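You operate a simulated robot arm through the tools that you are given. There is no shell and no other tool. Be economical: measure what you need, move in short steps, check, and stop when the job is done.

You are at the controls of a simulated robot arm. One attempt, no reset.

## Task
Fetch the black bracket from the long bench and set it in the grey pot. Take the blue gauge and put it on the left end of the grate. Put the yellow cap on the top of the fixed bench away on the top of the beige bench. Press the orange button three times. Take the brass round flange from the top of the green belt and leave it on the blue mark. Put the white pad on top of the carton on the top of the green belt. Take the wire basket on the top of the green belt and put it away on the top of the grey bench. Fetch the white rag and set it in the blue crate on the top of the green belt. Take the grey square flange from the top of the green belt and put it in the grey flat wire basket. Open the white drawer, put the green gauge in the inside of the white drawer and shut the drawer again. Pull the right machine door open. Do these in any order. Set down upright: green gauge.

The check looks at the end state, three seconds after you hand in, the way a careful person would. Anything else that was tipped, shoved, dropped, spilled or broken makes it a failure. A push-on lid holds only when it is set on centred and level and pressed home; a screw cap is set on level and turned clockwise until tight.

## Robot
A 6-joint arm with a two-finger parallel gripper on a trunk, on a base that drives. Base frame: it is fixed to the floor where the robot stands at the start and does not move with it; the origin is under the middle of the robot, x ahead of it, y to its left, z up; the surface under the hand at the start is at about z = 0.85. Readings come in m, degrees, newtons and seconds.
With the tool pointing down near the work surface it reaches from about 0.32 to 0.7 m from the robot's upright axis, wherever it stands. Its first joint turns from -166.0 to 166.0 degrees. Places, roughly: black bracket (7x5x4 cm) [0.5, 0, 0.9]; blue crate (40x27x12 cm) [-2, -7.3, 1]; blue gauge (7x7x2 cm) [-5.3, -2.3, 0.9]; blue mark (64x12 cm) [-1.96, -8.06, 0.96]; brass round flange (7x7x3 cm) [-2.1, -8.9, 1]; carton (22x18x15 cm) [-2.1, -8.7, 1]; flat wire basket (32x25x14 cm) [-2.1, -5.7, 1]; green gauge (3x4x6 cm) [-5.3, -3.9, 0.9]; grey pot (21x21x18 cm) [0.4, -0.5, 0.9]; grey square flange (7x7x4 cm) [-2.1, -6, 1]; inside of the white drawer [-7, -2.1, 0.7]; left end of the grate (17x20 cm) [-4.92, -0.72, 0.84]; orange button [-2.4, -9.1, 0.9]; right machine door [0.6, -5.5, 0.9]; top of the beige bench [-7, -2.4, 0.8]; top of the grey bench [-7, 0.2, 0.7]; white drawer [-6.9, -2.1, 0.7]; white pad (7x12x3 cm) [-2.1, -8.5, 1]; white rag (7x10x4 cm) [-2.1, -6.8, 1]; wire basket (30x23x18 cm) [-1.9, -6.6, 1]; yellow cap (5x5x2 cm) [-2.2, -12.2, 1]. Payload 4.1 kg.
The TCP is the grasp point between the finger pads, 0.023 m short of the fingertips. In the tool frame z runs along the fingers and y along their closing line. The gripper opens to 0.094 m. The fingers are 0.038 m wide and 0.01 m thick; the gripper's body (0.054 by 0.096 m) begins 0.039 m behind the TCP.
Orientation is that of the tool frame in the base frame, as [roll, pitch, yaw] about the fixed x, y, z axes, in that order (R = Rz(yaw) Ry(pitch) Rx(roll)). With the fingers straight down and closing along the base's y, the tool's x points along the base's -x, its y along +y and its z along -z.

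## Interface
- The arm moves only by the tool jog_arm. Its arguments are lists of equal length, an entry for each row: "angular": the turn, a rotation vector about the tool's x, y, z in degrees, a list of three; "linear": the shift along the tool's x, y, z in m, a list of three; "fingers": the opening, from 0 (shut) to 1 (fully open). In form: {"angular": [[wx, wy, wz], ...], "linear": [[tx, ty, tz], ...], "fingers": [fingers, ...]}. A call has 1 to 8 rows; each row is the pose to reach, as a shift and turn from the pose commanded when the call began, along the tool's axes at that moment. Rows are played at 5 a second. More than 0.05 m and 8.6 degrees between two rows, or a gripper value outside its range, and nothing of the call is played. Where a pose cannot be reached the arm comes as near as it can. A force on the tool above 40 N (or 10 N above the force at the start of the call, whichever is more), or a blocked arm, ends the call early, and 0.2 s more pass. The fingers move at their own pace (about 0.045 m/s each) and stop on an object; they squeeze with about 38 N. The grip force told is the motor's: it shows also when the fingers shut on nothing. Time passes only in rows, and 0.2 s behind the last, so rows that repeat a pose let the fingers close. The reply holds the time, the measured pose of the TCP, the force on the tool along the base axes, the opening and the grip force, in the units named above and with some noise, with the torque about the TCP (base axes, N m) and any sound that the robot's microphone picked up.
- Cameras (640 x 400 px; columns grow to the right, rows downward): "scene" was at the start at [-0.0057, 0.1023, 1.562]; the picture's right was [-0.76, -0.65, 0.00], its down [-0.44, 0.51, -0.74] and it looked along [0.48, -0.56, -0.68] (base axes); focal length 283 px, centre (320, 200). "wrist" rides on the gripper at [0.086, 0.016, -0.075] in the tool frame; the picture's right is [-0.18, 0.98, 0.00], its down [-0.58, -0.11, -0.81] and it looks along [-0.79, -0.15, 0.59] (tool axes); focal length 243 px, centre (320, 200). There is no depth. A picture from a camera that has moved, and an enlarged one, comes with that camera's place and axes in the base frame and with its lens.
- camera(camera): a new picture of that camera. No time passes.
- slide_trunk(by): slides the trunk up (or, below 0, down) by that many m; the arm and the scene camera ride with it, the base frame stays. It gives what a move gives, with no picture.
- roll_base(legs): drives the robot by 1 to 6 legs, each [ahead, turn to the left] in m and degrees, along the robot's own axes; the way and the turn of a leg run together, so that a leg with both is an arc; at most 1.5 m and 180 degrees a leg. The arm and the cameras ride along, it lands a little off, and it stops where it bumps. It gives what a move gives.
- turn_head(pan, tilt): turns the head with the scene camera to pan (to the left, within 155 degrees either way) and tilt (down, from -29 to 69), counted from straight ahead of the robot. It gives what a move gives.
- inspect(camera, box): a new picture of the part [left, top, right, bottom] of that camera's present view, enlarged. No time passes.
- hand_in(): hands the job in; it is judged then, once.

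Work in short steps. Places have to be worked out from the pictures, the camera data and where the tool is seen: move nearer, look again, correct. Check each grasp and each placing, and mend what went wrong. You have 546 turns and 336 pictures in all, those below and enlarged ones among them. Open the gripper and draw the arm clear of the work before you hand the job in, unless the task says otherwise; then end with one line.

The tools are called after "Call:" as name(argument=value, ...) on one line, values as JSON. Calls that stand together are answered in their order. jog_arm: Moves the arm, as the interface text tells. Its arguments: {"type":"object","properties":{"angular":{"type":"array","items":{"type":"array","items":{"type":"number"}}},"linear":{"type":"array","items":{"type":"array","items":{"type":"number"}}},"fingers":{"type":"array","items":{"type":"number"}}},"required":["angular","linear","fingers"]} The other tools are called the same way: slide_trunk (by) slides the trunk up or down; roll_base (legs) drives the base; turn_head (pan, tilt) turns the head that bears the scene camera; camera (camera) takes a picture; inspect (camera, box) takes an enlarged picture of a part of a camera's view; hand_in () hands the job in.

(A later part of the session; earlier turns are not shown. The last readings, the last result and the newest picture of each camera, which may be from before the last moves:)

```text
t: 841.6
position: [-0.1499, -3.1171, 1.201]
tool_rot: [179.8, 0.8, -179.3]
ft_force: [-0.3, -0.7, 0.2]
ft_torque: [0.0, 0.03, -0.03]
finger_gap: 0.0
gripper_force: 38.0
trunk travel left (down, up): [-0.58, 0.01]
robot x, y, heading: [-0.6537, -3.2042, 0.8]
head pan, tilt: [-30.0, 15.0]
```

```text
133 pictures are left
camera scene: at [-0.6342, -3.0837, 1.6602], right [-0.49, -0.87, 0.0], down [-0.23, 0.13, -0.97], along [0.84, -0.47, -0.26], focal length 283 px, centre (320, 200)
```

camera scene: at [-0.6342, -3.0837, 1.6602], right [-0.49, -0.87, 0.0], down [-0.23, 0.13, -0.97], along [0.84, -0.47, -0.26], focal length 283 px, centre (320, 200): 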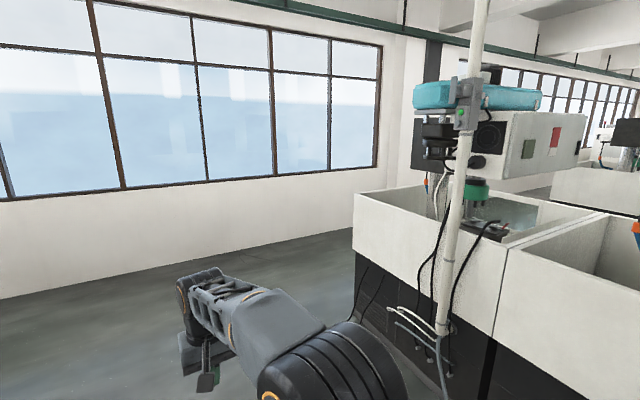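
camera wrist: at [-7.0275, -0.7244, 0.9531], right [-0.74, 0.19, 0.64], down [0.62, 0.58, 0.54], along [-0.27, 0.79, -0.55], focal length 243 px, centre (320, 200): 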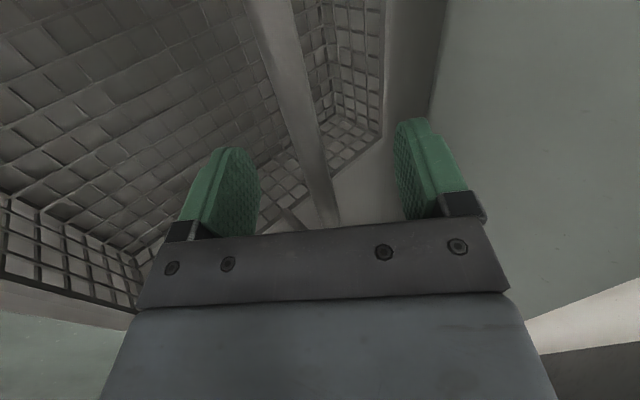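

Clear ahead. Drive east to x≈1.95, then face south along the window corridor.

Call:
roll_base(legs=[[1.5, 0], [1.1, 0], [0, -90]])

Call:
turn_head(pan=0, tilt=12)

Call:
camera(camera="scene")

```text
t: 857.8
position: [2.0306, -3.7044, 1.2004]
tool_rot: [179.7, 0.8, 94.4]
ft_force: [0.0, 0.2, -0.4]
ft_torque: [-0.01, 0.0, 0.02]
finger_gap: 0.0002
gripper_force: 38.0
trunk travel left (down, up): [-0.58, 0.01]
robot x, y, heading: [1.909, -3.2057, -85.8]
head pan, tilt: [-30.0, 15.0]
```

```text
t: 858.8
position: [2.0301, -3.7032, 1.2023]
tool_rot: [179.9, 0.8, 94.4]
ft_force: [0.0, -0.1, -0.2]
ft_torque: [-0.01, 0.0, 0.03]
finger_gap: 0.0
gripper_force: 38.1
trunk travel left (down, up): [-0.58, 0.01]
robot x, y, heading: [1.9133, -3.206, -85.7]
head pan, tilt: [0.0, 12.0]
```

```text
132 pictures are left
camera scene: at [2.0804, -3.2279, 1.6651], right [-1.0, -0.07, 0.0], down [-0.02, 0.21, -0.98], along [0.07, -0.98, -0.21], focal length 283 px, centre (320, 200)
```

scene: 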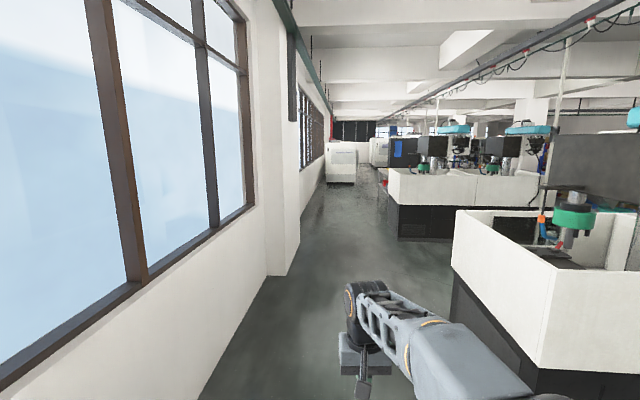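

Corridor is clear. Drive south to y≈−6.6 and look at the machine's front.

Call:
roll_base(legs=[[0, -4], [1.5, 0], [1.5, 0], [0.6, 0], [0, -60]])

Call:
turn_head(pan=-20, tilt=20)

Call:
camera(camera="scene")

```text
t: 879.3
position: [1.5467, -7.1134, 1.1997]
tool_rot: [179.8, 0.8, 29.5]
ft_force: [0.5, 0.2, 0.2]
ft_torque: [0.03, 0.0, -0.03]
finger_gap: 0.0
gripper_force: 38.0
trunk travel left (down, up): [-0.58, 0.01]
robot x, y, heading: [1.9495, -6.7928, -150.8]
head pan, tilt: [0.0, 12.0]
```

```text
t: 880.1
position: [1.5485, -7.1135, 1.2004]
tool_rot: [179.8, 0.8, 29.5]
ft_force: [0.2, 1.1, 0.0]
ft_torque: [-0.01, 0.01, 0.01]
finger_gap: 0.0
gripper_force: 37.9
trunk travel left (down, up): [-0.58, 0.01]
robot x, y, heading: [1.9468, -6.7942, -150.7]
head pan, tilt: [-20.0, 20.0]
```

```text
131 pictures are left
camera scene: at [1.9893, -6.927, 1.6521], right [-0.16, 0.99, 0.0], down [0.34, 0.06, -0.94], along [-0.93, -0.15, -0.34], focal length 283 px, centre (320, 200)
```

scene: 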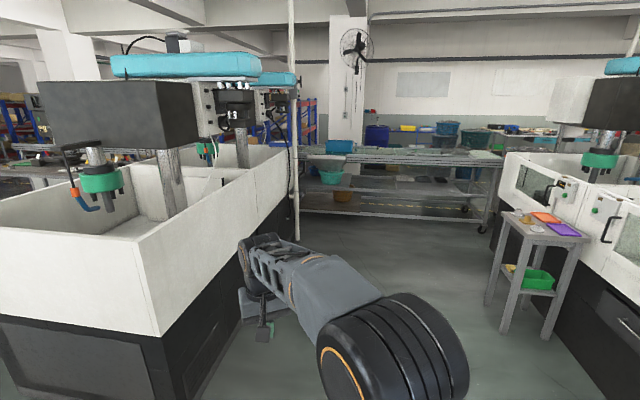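

The machine's door face is on the right. Turn the head to see it.

Call:
turn_head(pan=-60, tilt=22)

Call:
camera(camera="scene")

```text
t: 881.2
position: [1.5472, -7.1123, 1.2012]
tool_rot: [179.7, 0.8, 29.6]
ft_force: [-0.2, -0.4, 0.6]
ft_torque: [0.0, 0.02, 0.0]
finger_gap: 0.0
gripper_force: 38.0
trunk travel left (down, up): [-0.58, 0.01]
robot x, y, heading: [1.9431, -6.7967, -150.6]
head pan, tilt: [-60.0, 22.0]
```

```text
130 pictures are left
camera scene: at [2.0013, -6.8645, 1.6488], right [0.51, 0.86, 0.0], down [0.32, -0.19, -0.93], along [-0.8, 0.47, -0.37], focal length 283 px, centre (320, 200)
```

scene: 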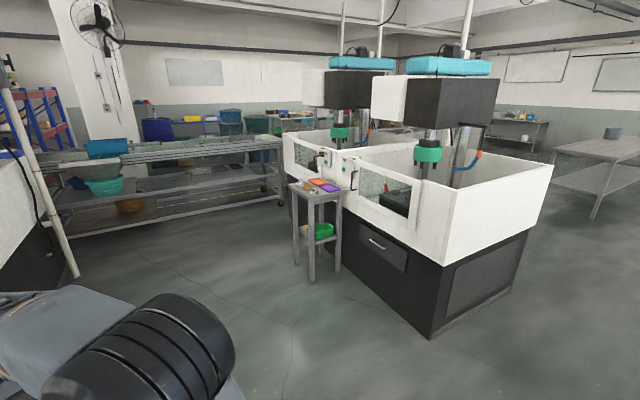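

Call:
inspect(camera="scene", box=[270, 120, 470, 300])

```text
2.22 times, centred on (370, 210) of scene
camera zoom: at [2.0013, -6.8645, 1.6488], right [0.51, 0.86, 0.0], down [0.32, -0.19, -0.93], along [-0.8, 0.47, -0.37], focal length 628 px, centre (209, 178)
```

zoom: 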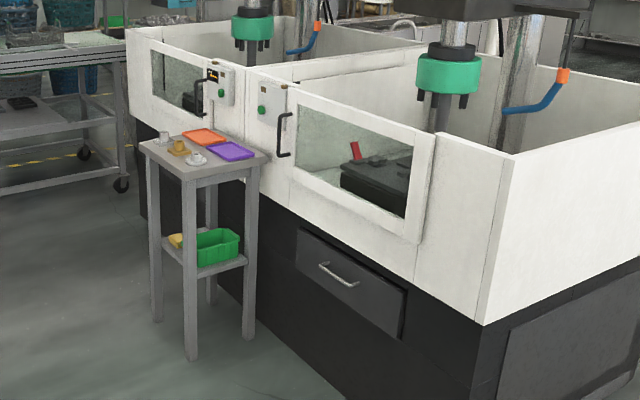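

The right door has a window and a vertical handle at its left edge, near (0.17, −5.47, 0.91). A small table stands in front-left of it at x ≤ 0.14. I'll drive to about (0.45, −6.75), facing the machine.

Call:
roll_base(legs=[[0, -29.3], [1.5, 0], [0, -90]])

Call:
turn_head(pan=0, tilt=30)

Call:
camera(camera="scene")

```text
t: 893.8
position: [0.368, -6.3124, 1.2005]
tool_rot: [179.7, 0.9, -88.4]
ft_force: [-0.2, -0.2, 0.0]
ft_torque: [-0.02, 0.03, 0.06]
finger_gap: 0.0
gripper_force: 37.8
trunk travel left (down, up): [-0.58, 0.01]
robot x, y, heading: [0.4611, -6.8135, 91.4]
head pan, tilt: [-60.0, 22.0]
```

```text
t: 895.1
position: [0.368, -6.3123, 1.2003]
tool_rot: [179.8, 0.8, -88.4]
ft_force: [0.1, 0.0, -0.2]
ft_torque: [0.03, -0.02, 0.01]
finger_gap: 0.0
gripper_force: 38.2
trunk travel left (down, up): [-0.58, 0.01]
robot x, y, heading: [0.4615, -6.8144, 91.6]
head pan, tilt: [0.0, 30.0]
```

```text
128 pictures are left
camera scene: at [0.2943, -6.7902, 1.636], right [1.0, 0.03, 0.0], down [0.01, -0.5, -0.87], along [-0.02, 0.87, -0.5], focal length 283 px, centre (320, 200)
```

scene: 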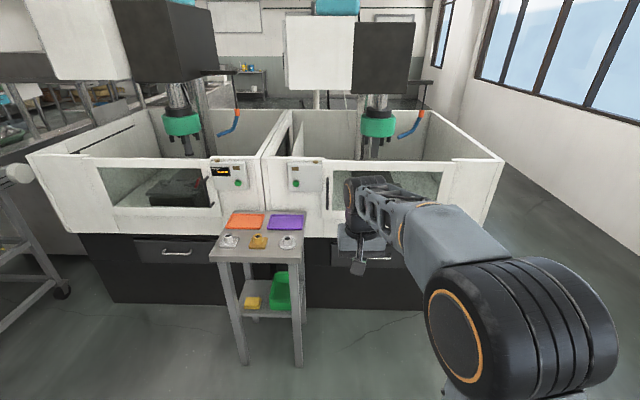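

Call:
jog_arm(angular=[[0, 0, 0], [0, 0, 0], [0, 0, 0], [0, 0, 0], [0, 0, 0], [0, 0, 0]], linear=[[0.01, -0.045, 0], [0.02, -0.09, 0], [0.03, -0.135, 0], [0.04, -0.18, 0], [0.05, -0.22, 0], [0.06, -0.26, 0]], fingers=[0, 0, 0, 0, 0, 0])

Call:
inspect(camera="scene", box=[190, 130, 510, 330])

```text
t: 896.5
position: [0.6279, -6.3662, 1.2001]
tool_rot: [179.8, 0.9, -88.3]
ft_force: [-0.2, 0.2, 0.0]
ft_torque: [-0.03, -0.01, 0.03]
finger_gap: 0.0001
gripper_force: 38.2
trunk travel left (down, up): [-0.58, 0.01]
robot x, y, heading: [0.4603, -6.8156, 91.7]
head pan, tilt: [0.0, 30.0]
```

```text
2.00 times, centred on (350, 230) of scene
camera zoom: at [0.295, -6.7902, 1.6361], right [1.0, 0.03, 0.0], down [0.01, -0.5, -0.87], along [-0.02, 0.87, -0.5], focal length 566 px, centre (260, 140)
```

zoom: 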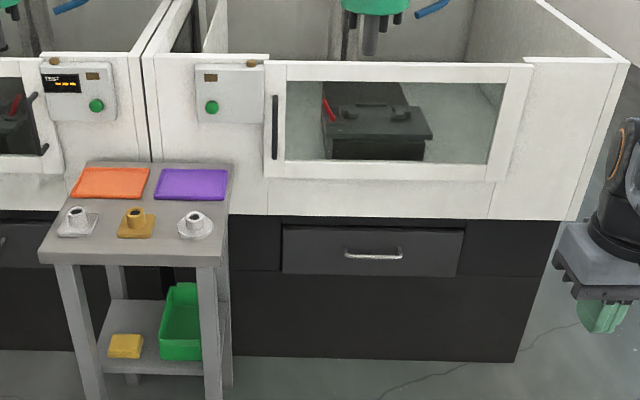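

Combining the two views, the handle bar is at (0.30, −5.56), z 0.89–1.07, and the door spans x 0.28…0.91, so its hinge is presumably on the right. I'll pitch the tool 60° forward at the handle's height and x.

Call:
jog_arm(angular=[[0, -7.5, 0], [0, -15, 0], [0, -22.5, 0], [0, -30, 0], [0, -37.5, 0], [0, -45, 0], [0, -52.5, 0], [0, -60, 0]], linear=[[-0.009, 0.038, 0.026], [-0.019, 0.077, 0.053], [-0.028, 0.115, 0.08], [-0.037, 0.154, 0.107], [-0.047, 0.192, 0.134], [-0.056, 0.231, 0.161], [-0.065, 0.269, 0.188], [-0.075, 0.308, 0.215]], fingers=[1, 1, 1, 1, 1, 1, 1, 1])

Call:
camera(camera="wrist")

Call:
camera(camera="scene")

```text
t: 898.3
position: [0.3181, -6.2968, 0.9838]
tool_rot: [179.7, 60.8, -88.6]
ft_force: [0.6, -0.8, -0.2]
ft_torque: [-0.02, 0.01, 0.0]
finger_gap: 0.094
gripper_force: 0.0
out of reach, approached as far as the arm can: row 5
trunk travel left (down, up): [-0.58, 0.01]
robot x, y, heading: [0.4611, -6.8172, 91.5]
head pan, tilt: [0.0, 30.0]
```

```text
126 pictures are left
camera wrist: at [0.3045, -6.4037, 0.9441], right [-0.98, 0.06, 0.16], down [0.12, -0.42, 0.9], along [0.12, 0.91, 0.4], focal length 243 px, centre (320, 200)
```

wrist: 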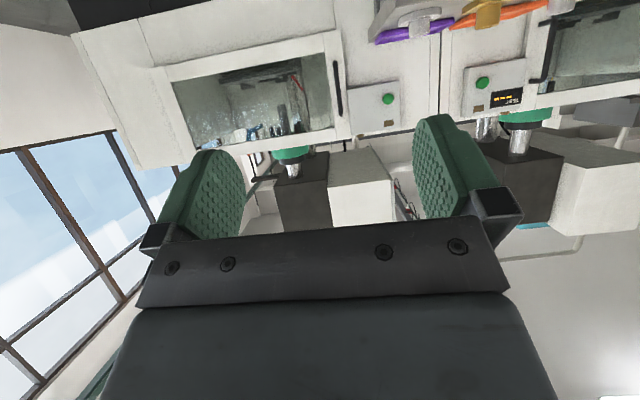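

```text
125 pictures are left
camera scene: at [0.2934, -6.7899, 1.636], right [1.0, 0.03, 0.0], down [0.01, -0.5, -0.87], along [-0.02, 0.87, -0.5], focal length 283 px, centre (320, 200)
```

scene: 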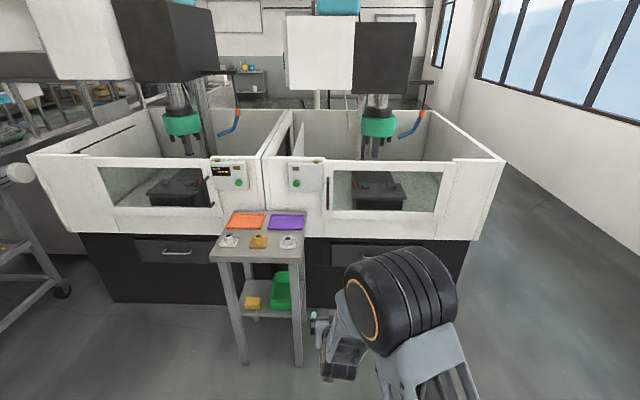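

The wrist view puts the handle at x≈0.296, z≈0.95. Drive ahead 0.5 m and look again.

Call:
roll_base(legs=[[0.5, 0]])

Call:
camera(camera="wrist")

Call:
camera(camera="scene")

```text
t: 901.3
position: [0.3023, -5.7946, 0.984]
tool_rot: [179.7, 60.8, -88.4]
ft_force: [-0.1, -0.2, 1.2]
ft_torque: [0.0, -0.01, 0.02]
finger_gap: 0.094
gripper_force: 0.0
trunk travel left (down, up): [-0.58, 0.01]
robot x, y, heading: [0.451, -6.3123, 91.6]
head pan, tilt: [0.0, 30.0]
```

```text
124 pictures are left
camera wrist: at [0.2897, -5.9008, 0.9445], right [-0.98, 0.06, 0.16], down [0.13, -0.42, 0.9], along [0.12, 0.91, 0.4], focal length 243 px, centre (320, 200)
```

wrist: 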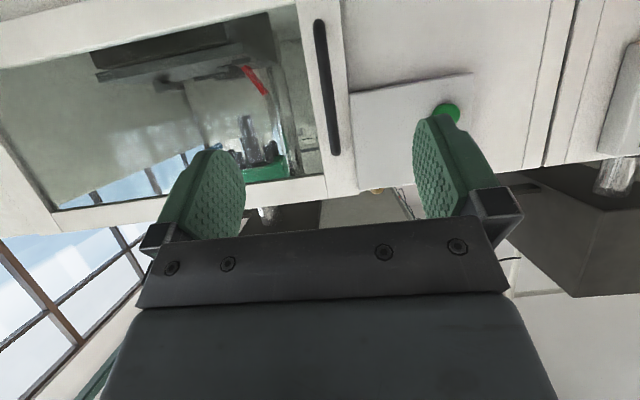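

```text
123 pictures are left
camera scene: at [0.2799, -6.287, 1.636], right [1.0, 0.03, 0.0], down [0.02, -0.5, -0.87], along [-0.03, 0.87, -0.5], focal length 283 px, centre (320, 200)
```

scene: 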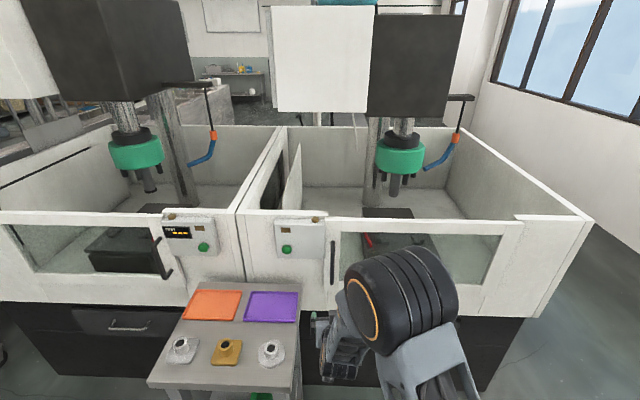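

Handle centre is at about (0.299, −5.557, 0.955). Drive ahead 12 cm, then finish with the arm.

Call:
roll_base(legs=[[0.12, 0]])

Call:
camera(camera="wrist")

```text
t: 902.5
position: [0.3005, -5.675, 0.9844]
tool_rot: [179.7, 60.8, -88.5]
ft_force: [-0.9, -0.1, 0.7]
ft_torque: [0.01, -0.02, 0.01]
finger_gap: 0.094
gripper_force: 0.2
trunk travel left (down, up): [-0.58, 0.01]
robot x, y, heading: [0.4421, -6.1893, 91.7]
head pan, tilt: [0.0, 30.0]
```

```text
122 pictures are left
camera wrist: at [0.2866, -5.7809, 0.9443], right [-0.98, 0.06, 0.16], down [0.12, -0.42, 0.9], along [0.12, 0.91, 0.4], focal length 243 px, centre (320, 200)
```

wrist: 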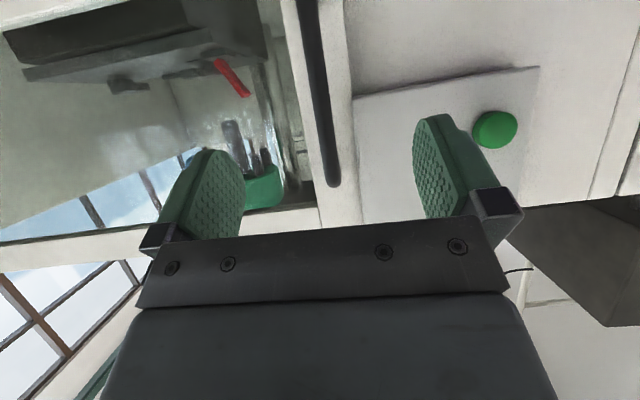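

The bar lies centrally between the fingers. Advance ~12 cm onto it.

Call:
jog_arm(angular=[[0, 0, 0], [0, 0, 0], [0, 0, 0], [0, 0, 0]], linear=[[-0.009, 0, 0.035], [-0.018, 0, 0.07], [-0.025, 0, 0.095], [-0.03, 0, 0.115]], fingers=[0.8, 0.8, 0.8, 0.8])

Call:
camera(camera="wrist")

```text
t: 903.5
position: [0.2972, -5.5588, 0.955]
tool_rot: [179.6, 60.8, -88.5]
ft_force: [0.5, 0.4, 0.1]
ft_torque: [0.02, -0.01, 0.02]
finger_gap: 0.075
gripper_force: 0.1
trunk travel left (down, up): [-0.58, 0.01]
robot x, y, heading: [0.4447, -6.1927, 91.7]
head pan, tilt: [0.0, 30.0]
```

```text
121 pictures are left
camera wrist: at [0.2825, -5.6658, 0.915], right [-0.98, 0.06, 0.16], down [0.12, -0.42, 0.9], along [0.12, 0.91, 0.4], focal length 243 px, centre (320, 200)
```

wrist: 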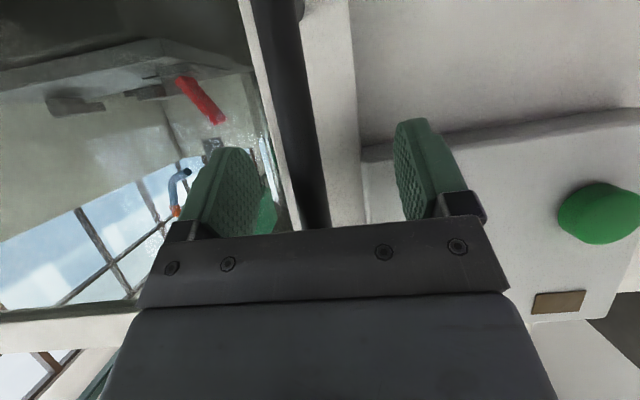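

Bar is between the pads. Close.

Call:
jog_arm(angular=[[0, 0, 0], [0, 0, 0], [0, 0, 0], [0, 0, 0], [0, 0, 0]], linear=[[0, 0, 0], [0, 0, 0], [0, 0, 0], [0, 0, 0], [0, 0, 0]], fingers=[0, 0, 0, 0, 0])

Call:
camera(camera="wrist")

```text
t: 904.7
position: [0.3008, -5.5582, 0.9537]
tool_rot: [179.5, 60.9, -88.9]
ft_force: [24.2, 1.5, 0.4]
ft_torque: [-0.05, -1.06, 0.0]
finger_gap: 0.015
gripper_force: 44.2
trunk travel left (down, up): [-0.58, 0.01]
robot x, y, heading: [0.4438, -6.1905, 91.3]
head pan, tilt: [0.0, 30.0]
```

```text
120 pictures are left
camera wrist: at [0.2861, -5.666, 0.9151], right [-0.98, 0.06, 0.17], down [0.12, -0.42, 0.9], along [0.13, 0.91, 0.4], focal length 243 px, centre (320, 200)
```

wrist: 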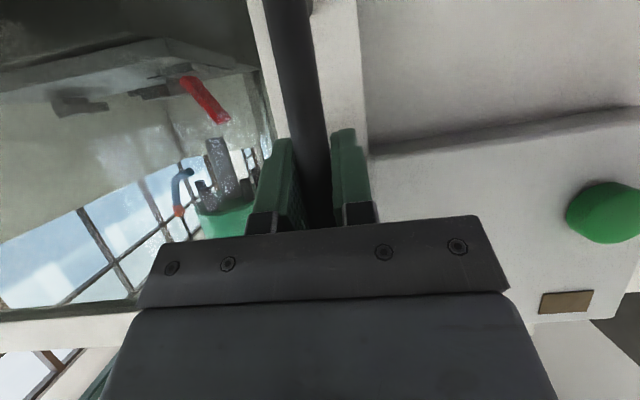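

Gripped (15 mm). I'll relieve the side force and pull gently 2–4 cm toward me to see if it swings.

Call:
jog_arm(angular=[[0, 0, 0], [0, 0, 0], [0, 0, 0], [0, 0, 0], [0, 0, 0]], linear=[[0, -0.004, 0], [0.005, -0.004, -0.009], [0.01, -0.004, -0.0175], [0.015, -0.004, -0.026], [0.02, -0.004, -0.035]], fingers=[0, 0, 0, 0, 0])

Call:
camera(camera="wrist")

Call:
camera(camera="scene")

```text
t: 905.9
position: [0.3045, -5.5985, 0.9541]
tool_rot: [179.5, 60.8, -88.7]
ft_force: [19.1, 3.3, 1.0]
ft_torque: [0.53, -1.14, 0.13]
finger_gap: 0.0149
gripper_force: 45.2
trunk travel left (down, up): [-0.58, 0.01]
robot x, y, heading: [0.4446, -6.1937, 91.4]
head pan, tilt: [0.0, 30.0]
```

```text
119 pictures are left
camera wrist: at [0.2906, -5.7045, 0.9151], right [-0.98, 0.06, 0.17], down [0.12, -0.42, 0.9], along [0.12, 0.91, 0.4], focal length 243 px, centre (320, 200)
```

wrist: 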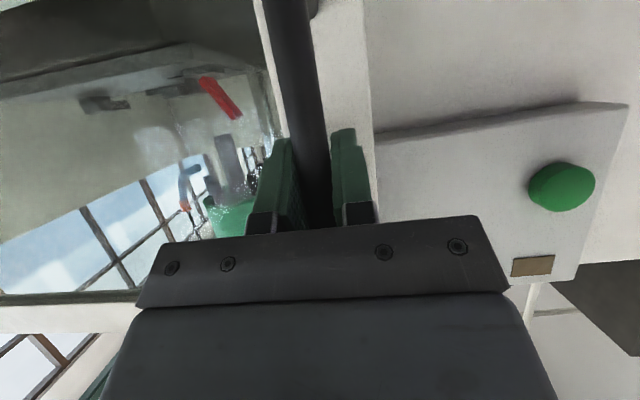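

```text
118 pictures are left
camera scene: at [0.2793, -6.1673, 1.6363], right [1.0, 0.03, 0.0], down [0.01, -0.5, -0.87], along [-0.02, 0.87, -0.5], focal length 283 px, centre (320, 200)
```

scene: 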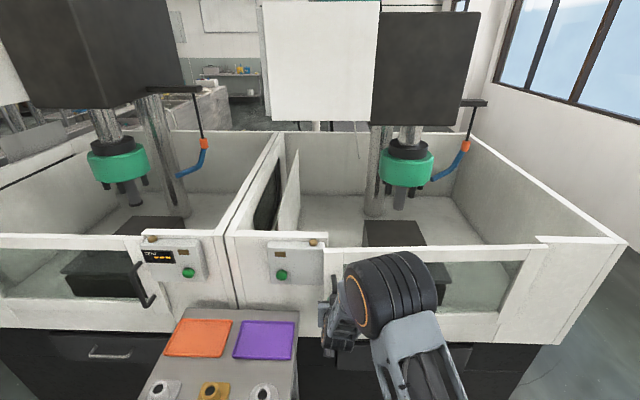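

The door swings (hinge on the right, radius ≈0.61 m). I'll follow the arc: the base backs off in steps while the arm shifts toward +x.

Call:
jog_arm(angular=[[0, 0, 0], [0, 0, 0]], linear=[[0, -0.006, 0], [0, -0.012, 0]], fingers=[0, 0])

Call:
roll_base(legs=[[-0.11, 0]])

```text
t: 906.5
position: [0.3034, -5.5988, 0.9537]
tool_rot: [-180.0, 60.8, -87.4]
ft_force: [-36.1, -4.3, 6.6]
ft_torque: [-1.16, 0.12, -0.06]
finger_gap: 0.0149
gripper_force: 44.9
trunk travel left (down, up): [-0.58, 0.01]
robot x, y, heading: [0.4453, -6.1927, 92.3]
head pan, tilt: [0.0, 30.0]
```

```text
t: 907.3
position: [0.3048, -5.6042, 0.9545]
tool_rot: [180.0, 61.0, -87.1]
ft_force: [-11.1, -0.6, -6.5]
ft_torque: [0.78, -0.13, 0.16]
finger_gap: 0.0149
gripper_force: 44.7
trunk travel left (down, up): [-0.58, 0.01]
robot x, y, heading: [0.4436, -6.2008, 92.6]
head pan, tilt: [0.0, 30.0]
stopped in leg 1: the force on the tool passed its limit at 50 N (the readings are from after the stop); the commanded pose is now the measured one
```

Too stiff sideways. From the present relaxed pose, I'll pull straight back by arm 3 cm and read the forces.

Call:
jog_arm(angular=[[0, 0, 0], [0, 0, 0], [0, 0, 0]], linear=[[0.005, 0, -0.009], [0.01, 0, -0.0175], [0.015, 0, -0.026]], fingers=[0, 0, 0])

```text
t: 908.1
position: [0.3111, -5.6335, 0.9543]
tool_rot: [179.7, 61.1, -87.8]
ft_force: [5.7, 0.8, 0.7]
ft_torque: [0.13, -1.19, -0.01]
finger_gap: 0.0149
gripper_force: 45.0
trunk travel left (down, up): [-0.58, 0.01]
robot x, y, heading: [0.4419, -6.1998, 92.4]
head pan, tilt: [0.0, 30.0]
```

Moves easily. Now try the base back 6 cm with this small preload.

Call:
roll_base(legs=[[-0.06, 0]])

```text
t: 909.0
position: [0.3196, -5.6712, 0.954]
tool_rot: [179.9, 61.3, -88.7]
ft_force: [9.0, 2.2, 6.6]
ft_torque: [-0.89, -0.84, -0.23]
finger_gap: 0.0147
gripper_force: 44.7
trunk travel left (down, up): [-0.58, 0.01]
robot x, y, heading: [0.4402, -6.2404, 91.7]
head pan, tilt: [0.0, 30.0]
stopped in leg 1: the force on the tool passed its limit at 60 N (the readings are from after the stop); the commanded pose is now the measured one
```

Good progress. I'll use a back-up with a slight right turn, so that the hand drifts to +x with the arc.

Call:
roll_base(legs=[[-0.06, -1.6]])

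```text
t: 910.0
position: [0.3402, -5.729, 0.9548]
tool_rot: [179.5, 61.2, -90.5]
ft_force: [29.5, 11.7, 8.2]
ft_torque: [0.01, -1.29, 0.07]
finger_gap: 0.0148
gripper_force: 45.3
trunk travel left (down, up): [-0.58, 0.01]
robot x, y, heading: [0.4447, -6.303, 89.5]
head pan, tilt: [0.0, 30.0]
```

Continue: more right turn per step, as the door wants to go +x.

Call:
roll_base(legs=[[-0.05, -3.5]])

Call:
camera(camera="scene")

```text
t: 911.1
position: [0.3618, -5.7783, 0.9552]
tool_rot: [-179.8, 61.1, -92.2]
ft_force: [-13.5, -6.2, 8.5]
ft_torque: [-0.79, -0.42, 0.19]
finger_gap: 0.0148
gripper_force: 44.7
trunk travel left (down, up): [-0.58, 0.01]
robot x, y, heading: [0.4464, -6.3508, 87.2]
head pan, tilt: [0.0, 30.0]
stopped in leg 1: the force on the tool passed its limit at 46 N (the readings are from after the stop); the commanded pose is now the measured one
```

```text
117 pictures are left
camera scene: at [0.2788, -6.3154, 1.6359], right [1.0, -0.05, 0.0], down [-0.02, -0.5, -0.87], along [0.04, 0.87, -0.5], focal length 283 px, centre (320, 200)
```

scene: 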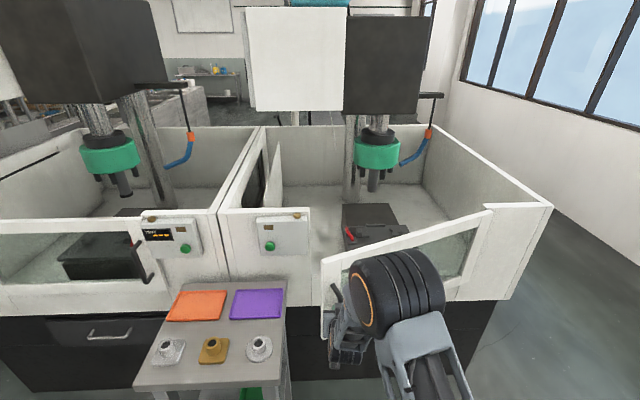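

The door is open about 22° with the hinge on the right. Continue in small steps.

Call:
roll_base(legs=[[-0.04, -1.8]])

Call:
roll_base(legs=[[-0.04, -2.2]])

Call:
roll_base(legs=[[-0.04, -2.5]])

```text
t: 912.0
position: [0.3808, -5.8159, 0.9548]
tool_rot: [179.9, 61.1, -94.8]
ft_force: [10.9, 5.1, 11.0]
ft_torque: [-0.14, -1.26, -0.02]
finger_gap: 0.0148
gripper_force: 45.2
trunk travel left (down, up): [-0.58, 0.01]
robot x, y, heading: [0.4427, -6.3916, 85.0]
head pan, tilt: [0.0, 30.0]
```

```text
t: 913.3
position: [0.4018, -5.8498, 0.9541]
tool_rot: [-179.8, 61.4, -97.3]
ft_force: [10.1, 5.8, -5.7]
ft_torque: [0.03, -1.14, -0.14]
finger_gap: 0.015
gripper_force: 44.8
trunk travel left (down, up): [-0.58, 0.01]
robot x, y, heading: [0.4363, -6.4297, 82.4]
head pan, tilt: [0.0, 30.0]
stopped in leg 1: the force on the tool passed its limit at 42 N (the readings are from after the stop); the commanded pose is now the measured one
```

```text
t: 914.3
position: [0.4226, -5.8822, 0.9536]
tool_rot: [-179.6, 61.5, -99.7]
ft_force: [8.1, 5.2, -3.9]
ft_torque: [-0.21, -0.76, -0.2]
finger_gap: 0.015
gripper_force: 45.1
trunk travel left (down, up): [-0.58, 0.01]
robot x, y, heading: [0.4332, -6.466, 79.9]
head pan, tilt: [0.0, 30.0]
stopped in leg 1: the force on the tool passed its limit at 44 N (the readings are from after the stop); the commanded pose is now the measured one
```

Working nicely (~33°). Continue with slightly larger turn components.

Call:
roll_base(legs=[[-0.035, -3.3]])

Call:
roll_base(legs=[[-0.03, -3.5]])

Call:
roll_base(legs=[[-0.03, -3.7]])

Call:
camera(camera="scene")

```text
t: 915.1
position: [0.4496, -5.9161, 0.9546]
tool_rot: [-179.7, 61.4, -102.9]
ft_force: [16.7, 15.2, -4.4]
ft_torque: [-0.54, -1.54, 0.24]
finger_gap: 0.0149
gripper_force: 44.8
trunk travel left (down, up): [-0.58, 0.01]
robot x, y, heading: [0.4272, -6.4972, 76.9]
head pan, tilt: [0.0, 30.0]
```

```text
t: 916.0
position: [0.4763, -5.9467, 0.9543]
tool_rot: [-179.6, 61.5, -106.3]
ft_force: [13.5, 14.1, -7.5]
ft_torque: [-0.76, -1.62, 0.23]
finger_gap: 0.0151
gripper_force: 45.3
trunk travel left (down, up): [-0.58, 0.01]
robot x, y, heading: [0.4175, -6.5283, 73.0]
head pan, tilt: [0.0, 30.0]
```

```text
t: 917.2
position: [0.5073, -5.9769, 0.9555]
tool_rot: [-179.3, 61.8, -110.0]
ft_force: [11.6, 13.1, -16.5]
ft_torque: [0.49, -1.17, -0.04]
finger_gap: 0.015
gripper_force: 45.6
trunk travel left (down, up): [-0.58, 0.01]
robot x, y, heading: [0.4088, -6.5541, 68.8]
head pan, tilt: [0.0, 30.0]
stopped in leg 1: the force on the tool passed its limit at 42 N (the readings are from after the stop); the commanded pose is now the measured one
```

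```text
116 pictures are left
camera scene: at [0.2672, -6.4639, 1.6359], right [0.93, -0.36, 0.0], down [-0.18, -0.47, -0.86], along [0.31, 0.81, -0.5], focal length 283 px, centre (320, 200)
```

scene: 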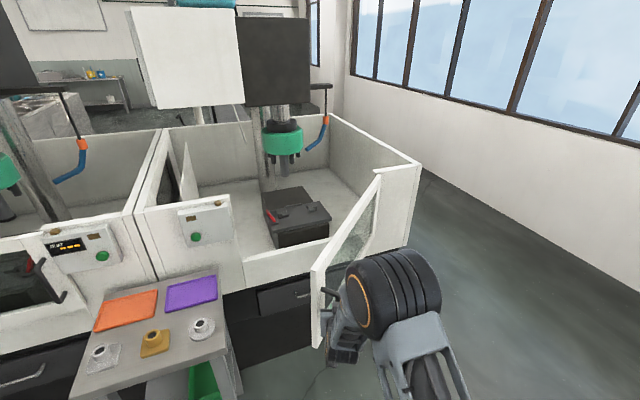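

About 45° open. Continue.

Call:
roll_base(legs=[[-0.02, -3.5]])

Call:
roll_base(legs=[[-0.02, -3.8]])

Call:
roll_base(legs=[[-0.015, -3.8]])

Call:
roll_base(legs=[[-0.01, -3.8]])

Call:
camera(camera="scene")

```text
t: 918.0
position: [0.5333, -6.0008, 0.9549]
tool_rot: [-179.3, 61.8, -113.5]
ft_force: [19.3, 24.7, -19.0]
ft_torque: [-0.49, -1.44, 0.12]
finger_gap: 0.0149
gripper_force: 44.6
trunk travel left (down, up): [-0.58, 0.01]
robot x, y, heading: [0.4046, -6.5738, 65.2]
head pan, tilt: [0.0, 30.0]
```

```text
t: 918.9
position: [0.5618, -6.0263, 0.9562]
tool_rot: [-179.5, 62.0, -117.4]
ft_force: [23.3, 33.4, -10.2]
ft_torque: [-0.44, -1.21, 0.02]
finger_gap: 0.015
gripper_force: 44.8
trunk travel left (down, up): [-0.58, 0.01]
robot x, y, heading: [0.3973, -6.5918, 61.6]
head pan, tilt: [0.0, 30.0]
```

```text
t: 919.7
position: [0.5913, -6.0513, 0.9574]
tool_rot: [-179.4, 62.2, -121.0]
ft_force: [22.4, 34.2, -12.0]
ft_torque: [-0.37, -1.1, 0.04]
finger_gap: 0.015
gripper_force: 45.3
trunk travel left (down, up): [-0.58, 0.01]
robot x, y, heading: [0.3877, -6.6059, 57.8]
head pan, tilt: [0.0, 30.0]
```

```text
t: 920.6
position: [0.6232, -6.073, 0.9587]
tool_rot: [-179.5, 62.6, -124.9]
ft_force: [19.7, 36.3, -13.6]
ft_torque: [-0.66, -1.13, 0.1]
finger_gap: 0.0148
gripper_force: 44.6
trunk travel left (down, up): [-0.58, 0.01]
robot x, y, heading: [0.3789, -6.6143, 54.0]
head pan, tilt: [0.0, 30.0]
```

```text
115 pictures are left
camera scene: at [0.2664, -6.4846, 1.6358], right [0.81, -0.59, 0.0], down [-0.3, -0.41, -0.86], along [0.51, 0.7, -0.5], focal length 283 px, centre (320, 200)
```

scene: 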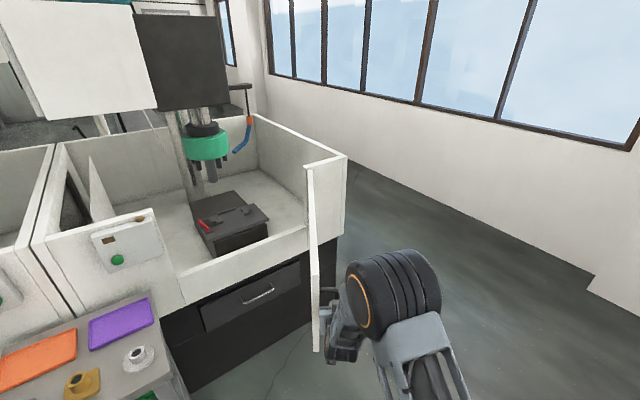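

About 61°. The forces point toward the hinge, so I'll now use pure right turns.

Call:
roll_base(legs=[[0.008, -3.5]])

Call:
roll_base(legs=[[0.004, -3.5]])

Call:
roll_base(legs=[[0.0, -3.5]])

```text
t: 921.4
position: [0.6414, -6.0832, 0.9581]
tool_rot: [-178.9, 62.3, -126.2]
ft_force: [-1.3, -3.8, 4.8]
ft_torque: [-0.2, 0.39, -0.12]
finger_gap: 0.0147
gripper_force: 45.0
trunk travel left (down, up): [-0.58, 0.01]
robot x, y, heading: [0.3829, -6.6113, 52.0]
head pan, tilt: [0.0, 30.0]
stopped in leg 1: the robot was blocked; the commanded pose is now the measured one
```

```text
t: 922.3
position: [0.6598, -6.0957, 0.9593]
tool_rot: [-178.7, 62.1, -127.8]
ft_force: [-6.9, -16.8, 16.4]
ft_torque: [-0.02, 0.58, -0.13]
finger_gap: 0.0145
gripper_force: 44.9
trunk travel left (down, up): [-0.58, 0.01]
robot x, y, heading: [0.3865, -6.6065, 50.0]
head pan, tilt: [0.0, 30.0]
stopped in leg 1: the robot was blocked; the commanded pose is now the measured one
```

```text
t: 923.3
position: [0.6933, -6.1165, 0.9576]
tool_rot: [-178.0, 62.1, -130.7]
ft_force: [-7.5, -13.7, 10.5]
ft_torque: [0.92, 0.27, 1.03]
finger_gap: 0.0145
gripper_force: 45.6
trunk travel left (down, up): [-0.58, 0.01]
robot x, y, heading: [0.3858, -6.6035, 46.4]
head pan, tilt: [0.0, 30.0]
stopped in leg 1: the robot was blocked; the commanded pose is now the measured one
```

"Blocked" now — let me look.

Call:
camera(camera="scene")

Call:
camera(camera="wrist")

```text
114 pictures are left
camera scene: at [0.2827, -6.4745, 1.6362], right [0.72, -0.69, 0.0], down [-0.34, -0.36, -0.87], along [0.6, 0.63, -0.5], focal length 283 px, centre (320, 200)
```

scene: 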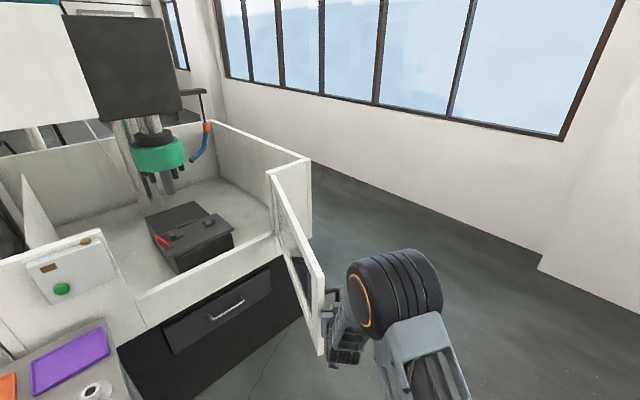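

```text
113 pictures are left
camera wrist: at [0.6093, -6.1837, 0.9157], right [-0.67, 0.73, 0.15], down [-0.23, -0.39, 0.89], along [0.71, 0.56, 0.43], focal length 243 px, centre (320, 200)
```

wrist: 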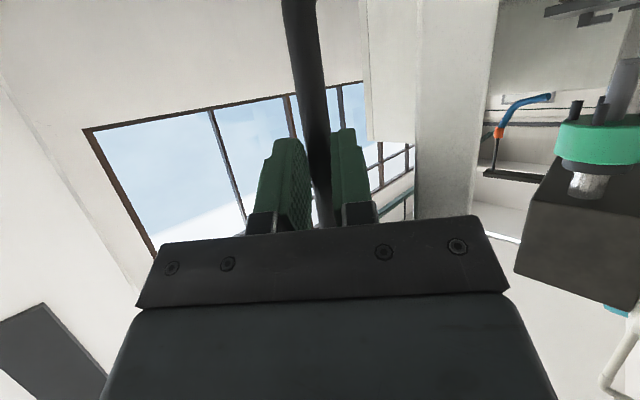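

The door is ~69° open, and its free edge is now meeting the gripper. I'll release the handle and withdraw, then push the door further from its inner side.

Call:
jog_arm(angular=[[0, 0, 0], [0, 0, 0], [0, 0, 0], [0, 0, 0], [0, 0, 0], [0, 0, 0]], linear=[[0, 0, 0], [0, 0, 0], [0, 0, 0], [0, 0, -0.03], [0, 0, -0.06], [0, 0, -0.1]], fingers=[0.4, 0.5, 0.5, 0.5, 0.5, 0.5])

Call:
camera(camera="scene")

Call:
camera(camera="wrist")

```text
t: 924.7
position: [0.6339, -6.1784, 1.0025]
tool_rot: [-178.0, 62.0, -130.6]
ft_force: [0.2, 0.2, 0.2]
ft_torque: [0.0, -0.01, 0.0]
finger_gap: 0.047
gripper_force: 0.1
trunk travel left (down, up): [-0.58, 0.01]
robot x, y, heading: [0.3854, -6.6086, 46.2]
head pan, tilt: [0.0, 30.0]
```

```text
112 pictures are left
camera scene: at [0.2842, -6.4717, 1.636], right [0.72, -0.69, 0.0], down [-0.35, -0.36, -0.87], along [0.6, 0.63, -0.5], focal length 283 px, centre (320, 200)
```

scene: 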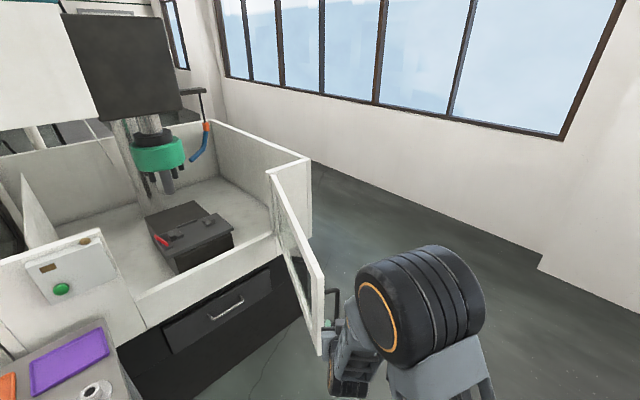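

```text
111 pictures are left
camera wrist: at [0.5505, -6.2453, 0.9606], right [-0.67, 0.73, 0.15], down [-0.23, -0.39, 0.89], along [0.71, 0.56, 0.42], focal length 243 px, centre (320, 200)
```

wrist: 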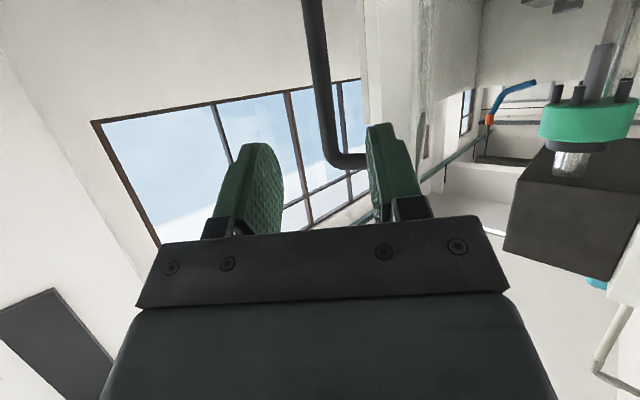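

The door stays at ~69°. I'll close the fingers and move them round to the inner side of the door, near its free edge.

Call:
jog_arm(angular=[[0, 0, 0], [0, 0, 0], [0, 0, 0], [0, 0, 0], [0, 0, 0], [0, 0, 0], [0, 0, 0]], linear=[[0.009, 0.023, -0.017], [0.018, 0.046, -0.035], [0.02, 0.07, -0.035], [0.013, 0.09, -0.008], [0.007, 0.11, 0.02], [0.001, 0.125, 0.047], [-0.005, 0.1366, 0.0735]], fingers=[0, 0, 0, 0, 0, 0, 0])

Call:
camera(camera="scene")

Call:
camera(camera="wrist")

```text
t: 926.3
position: [0.5793, -6.0349, 0.9699]
tool_rot: [-177.9, 61.9, -130.5]
ft_force: [-0.3, -0.6, -0.3]
ft_torque: [-0.01, 0.0, 0.01]
finger_gap: 0.0001
gripper_force: 37.5
trunk travel left (down, up): [-0.58, 0.01]
robot x, y, heading: [0.3864, -6.6067, 46.3]
head pan, tilt: [0.0, 30.0]
```

```text
110 pictures are left
camera scene: at [0.2846, -6.4708, 1.636], right [0.72, -0.69, 0.0], down [-0.35, -0.36, -0.87], along [0.6, 0.63, -0.5], focal length 283 px, centre (320, 200)
```

scene: 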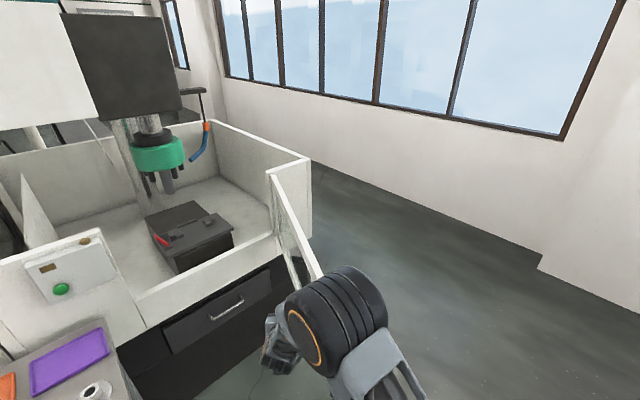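

```text
109 pictures are left
camera wrist: at [0.4949, -6.1037, 0.9281], right [-0.67, 0.73, 0.15], down [-0.23, -0.39, 0.89], along [0.71, 0.57, 0.42], focal length 243 px, centre (320, 200)
```

wrist: 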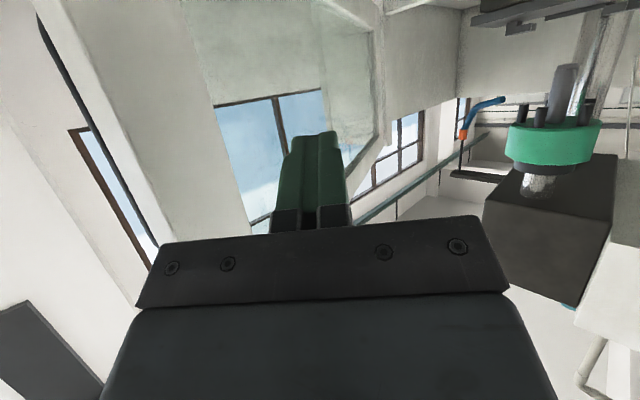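

The tool is on the inner side. To push on the door's frame rather than the glass, I'll shift toward the free edge first.

Call:
jog_arm(angular=[[0, 0, 0], [0, 0, 0], [0, 0, 0]], linear=[[0.006, -0.029, -0.011], [0.012, -0.058, -0.022], [0.0177, -0.0864, -0.0334]], fingers=[0, 0, 0])

Call:
camera(camera="wrist")

```text
t: 927.1
position: [0.6175, -6.1237, 0.9731]
tool_rot: [-178.0, 61.9, -130.7]
ft_force: [-0.5, 0.1, -0.2]
ft_torque: [-0.01, 0.01, 0.01]
finger_gap: 0.0
gripper_force: 37.9
trunk travel left (down, up): [-0.58, 0.01]
robot x, y, heading: [0.3871, -6.607, 46.3]
head pan, tilt: [0.0, 30.0]
```

```text
108 pictures are left
camera wrist: at [0.5341, -6.1914, 0.931], right [-0.67, 0.73, 0.15], down [-0.23, -0.39, 0.89], along [0.71, 0.56, 0.42], focal length 243 px, centre (320, 200)
```

wrist: 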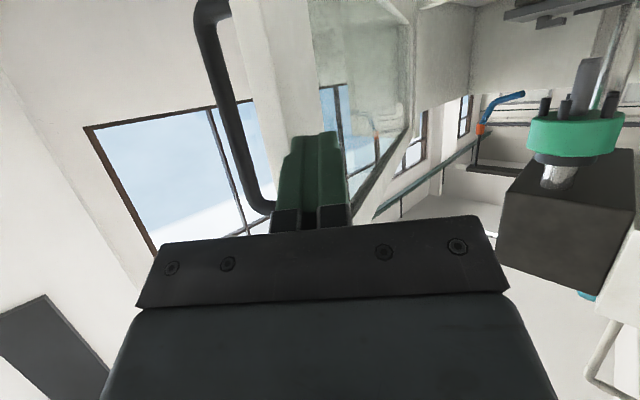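

Finger lines up with the frame strip. Push toward +x along the arc.

Call:
jog_arm(angular=[[0, 0, 0], [0, 0, 0], [0, 0, 0], [0, 0, 0], [0, 0, 0], [0, 0, 0], [0, 0, 0], [0, 0, 0]], linear=[[-0.006, -0.022, 0.011], [-0.012, -0.044, 0.021], [-0.017, -0.064, 0.031], [-0.022, -0.083, 0.04], [-0.026, -0.101, 0.049], [-0.031, -0.119, 0.058], [-0.035, -0.137, 0.067], [-0.039, -0.155, 0.075]], fingers=[0, 0, 0, 0, 0, 0, 0, 0])

Call:
camera(camera="scene")

Call:
camera(camera="wrist")

```text
t: 928.9
position: [0.7884, -6.1705, 0.9736]
tool_rot: [-178.2, 61.7, -131.0]
ft_force: [-5.6, -31.1, -10.1]
ft_torque: [0.0, 0.2, -0.67]
finger_gap: 0.0
gripper_force: 37.9
trunk travel left (down, up): [-0.58, 0.01]
robot x, y, heading: [0.3851, -6.6097, 46.6]
head pan, tilt: [0.0, 30.0]
```

```text
107 pictures are left
camera scene: at [0.2852, -6.4754, 1.6363], right [0.72, -0.69, 0.0], down [-0.35, -0.36, -0.87], along [0.6, 0.63, -0.5], focal length 283 px, centre (320, 200)
```

scene: 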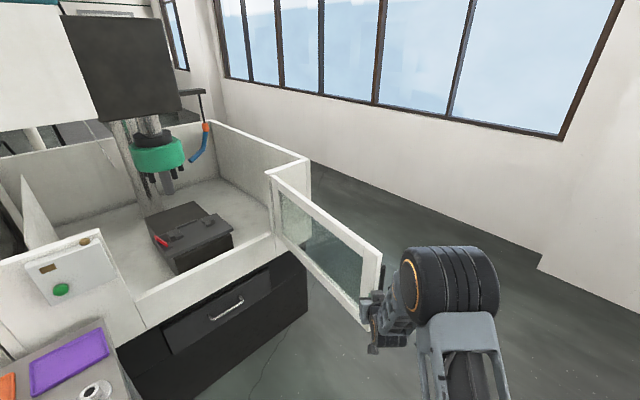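

```text
106 pictures are left
camera wrist: at [0.7043, -6.2376, 0.9322], right [-0.67, 0.73, 0.15], down [-0.22, -0.39, 0.9], along [0.71, 0.56, 0.42], focal length 243 px, centre (320, 200)
```

wrist: 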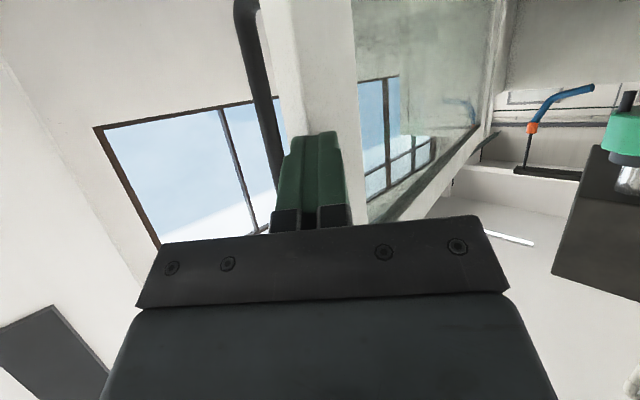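

About 80° open. One more push of a few cm.

Call:
jog_arm(angular=[[0, 0, 0], [0, 0, 0], [0, 0, 0], [0, 0, 0]], linear=[[0.002, -0.018, -0.003], [-0.002, -0.036, 0.006], [-0.006, -0.054, 0.014], [-0.01, -0.07, 0.021]], fingers=[0, 0, 0, 0])

Call:
camera(camera="scene")

```text
t: 929.9
position: [0.8558, -6.1953, 0.9742]
tool_rot: [-177.9, 62.0, -130.5]
ft_force: [-0.3, 0.2, 1.3]
ft_torque: [-0.04, 0.02, 0.03]
finger_gap: 0.0002
gripper_force: 38.5
trunk travel left (down, up): [-0.58, 0.01]
robot x, y, heading: [0.381, -6.6078, 46.4]
head pan, tilt: [0.0, 30.0]
```

```text
105 pictures are left
camera scene: at [0.2848, -6.4714, 1.636], right [0.72, -0.69, 0.0], down [-0.35, -0.36, -0.87], along [0.6, 0.63, -0.5], focal length 283 px, centre (320, 200)
```

scene: 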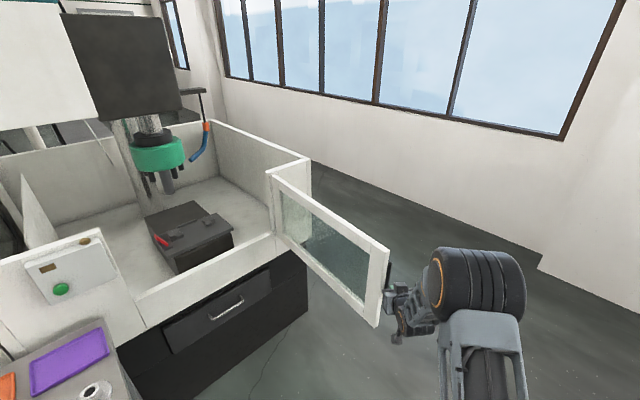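

The door stands at nearly 90°. Withdraw the arm.

Call:
jog_arm(angular=[[0, 0, 0], [0, 0, 0], [0, 0, 0], [0, 0, 0], [0, 0, 0]], linear=[[0.01, 0, -0.03], [0.01, 0, -0.07], [0.0, 0, -0.11], [-0.02, 0, -0.15], [-0.04, 0, -0.18]], fingers=[0, 0, 0, 0, 0])

Call:
camera(camera="scene")

```text
t: 931.1
position: [0.7598, -6.2976, 1.0939]
tool_rot: [-177.9, 61.9, -130.6]
ft_force: [-0.5, 0.1, -0.1]
ft_torque: [0.0, 0.03, -0.02]
finger_gap: 0.0
gripper_force: 38.0
trunk travel left (down, up): [-0.58, 0.01]
robot x, y, heading: [0.3879, -6.6066, 46.2]
head pan, tilt: [0.0, 30.0]
```

```text
104 pictures are left
camera scene: at [0.284, -6.4718, 1.636], right [0.72, -0.69, 0.0], down [-0.35, -0.36, -0.87], along [0.6, 0.63, -0.5], focal length 283 px, centre (320, 200)
```

scene: 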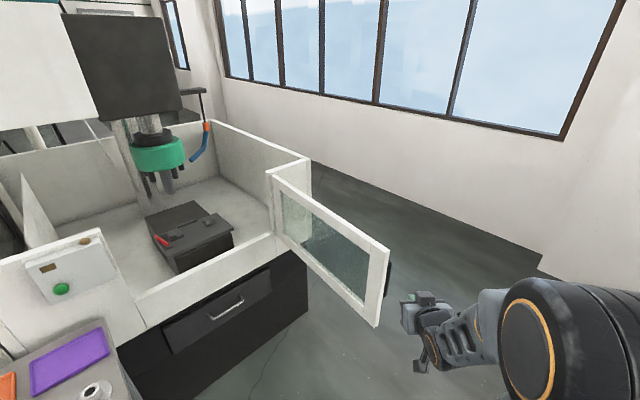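

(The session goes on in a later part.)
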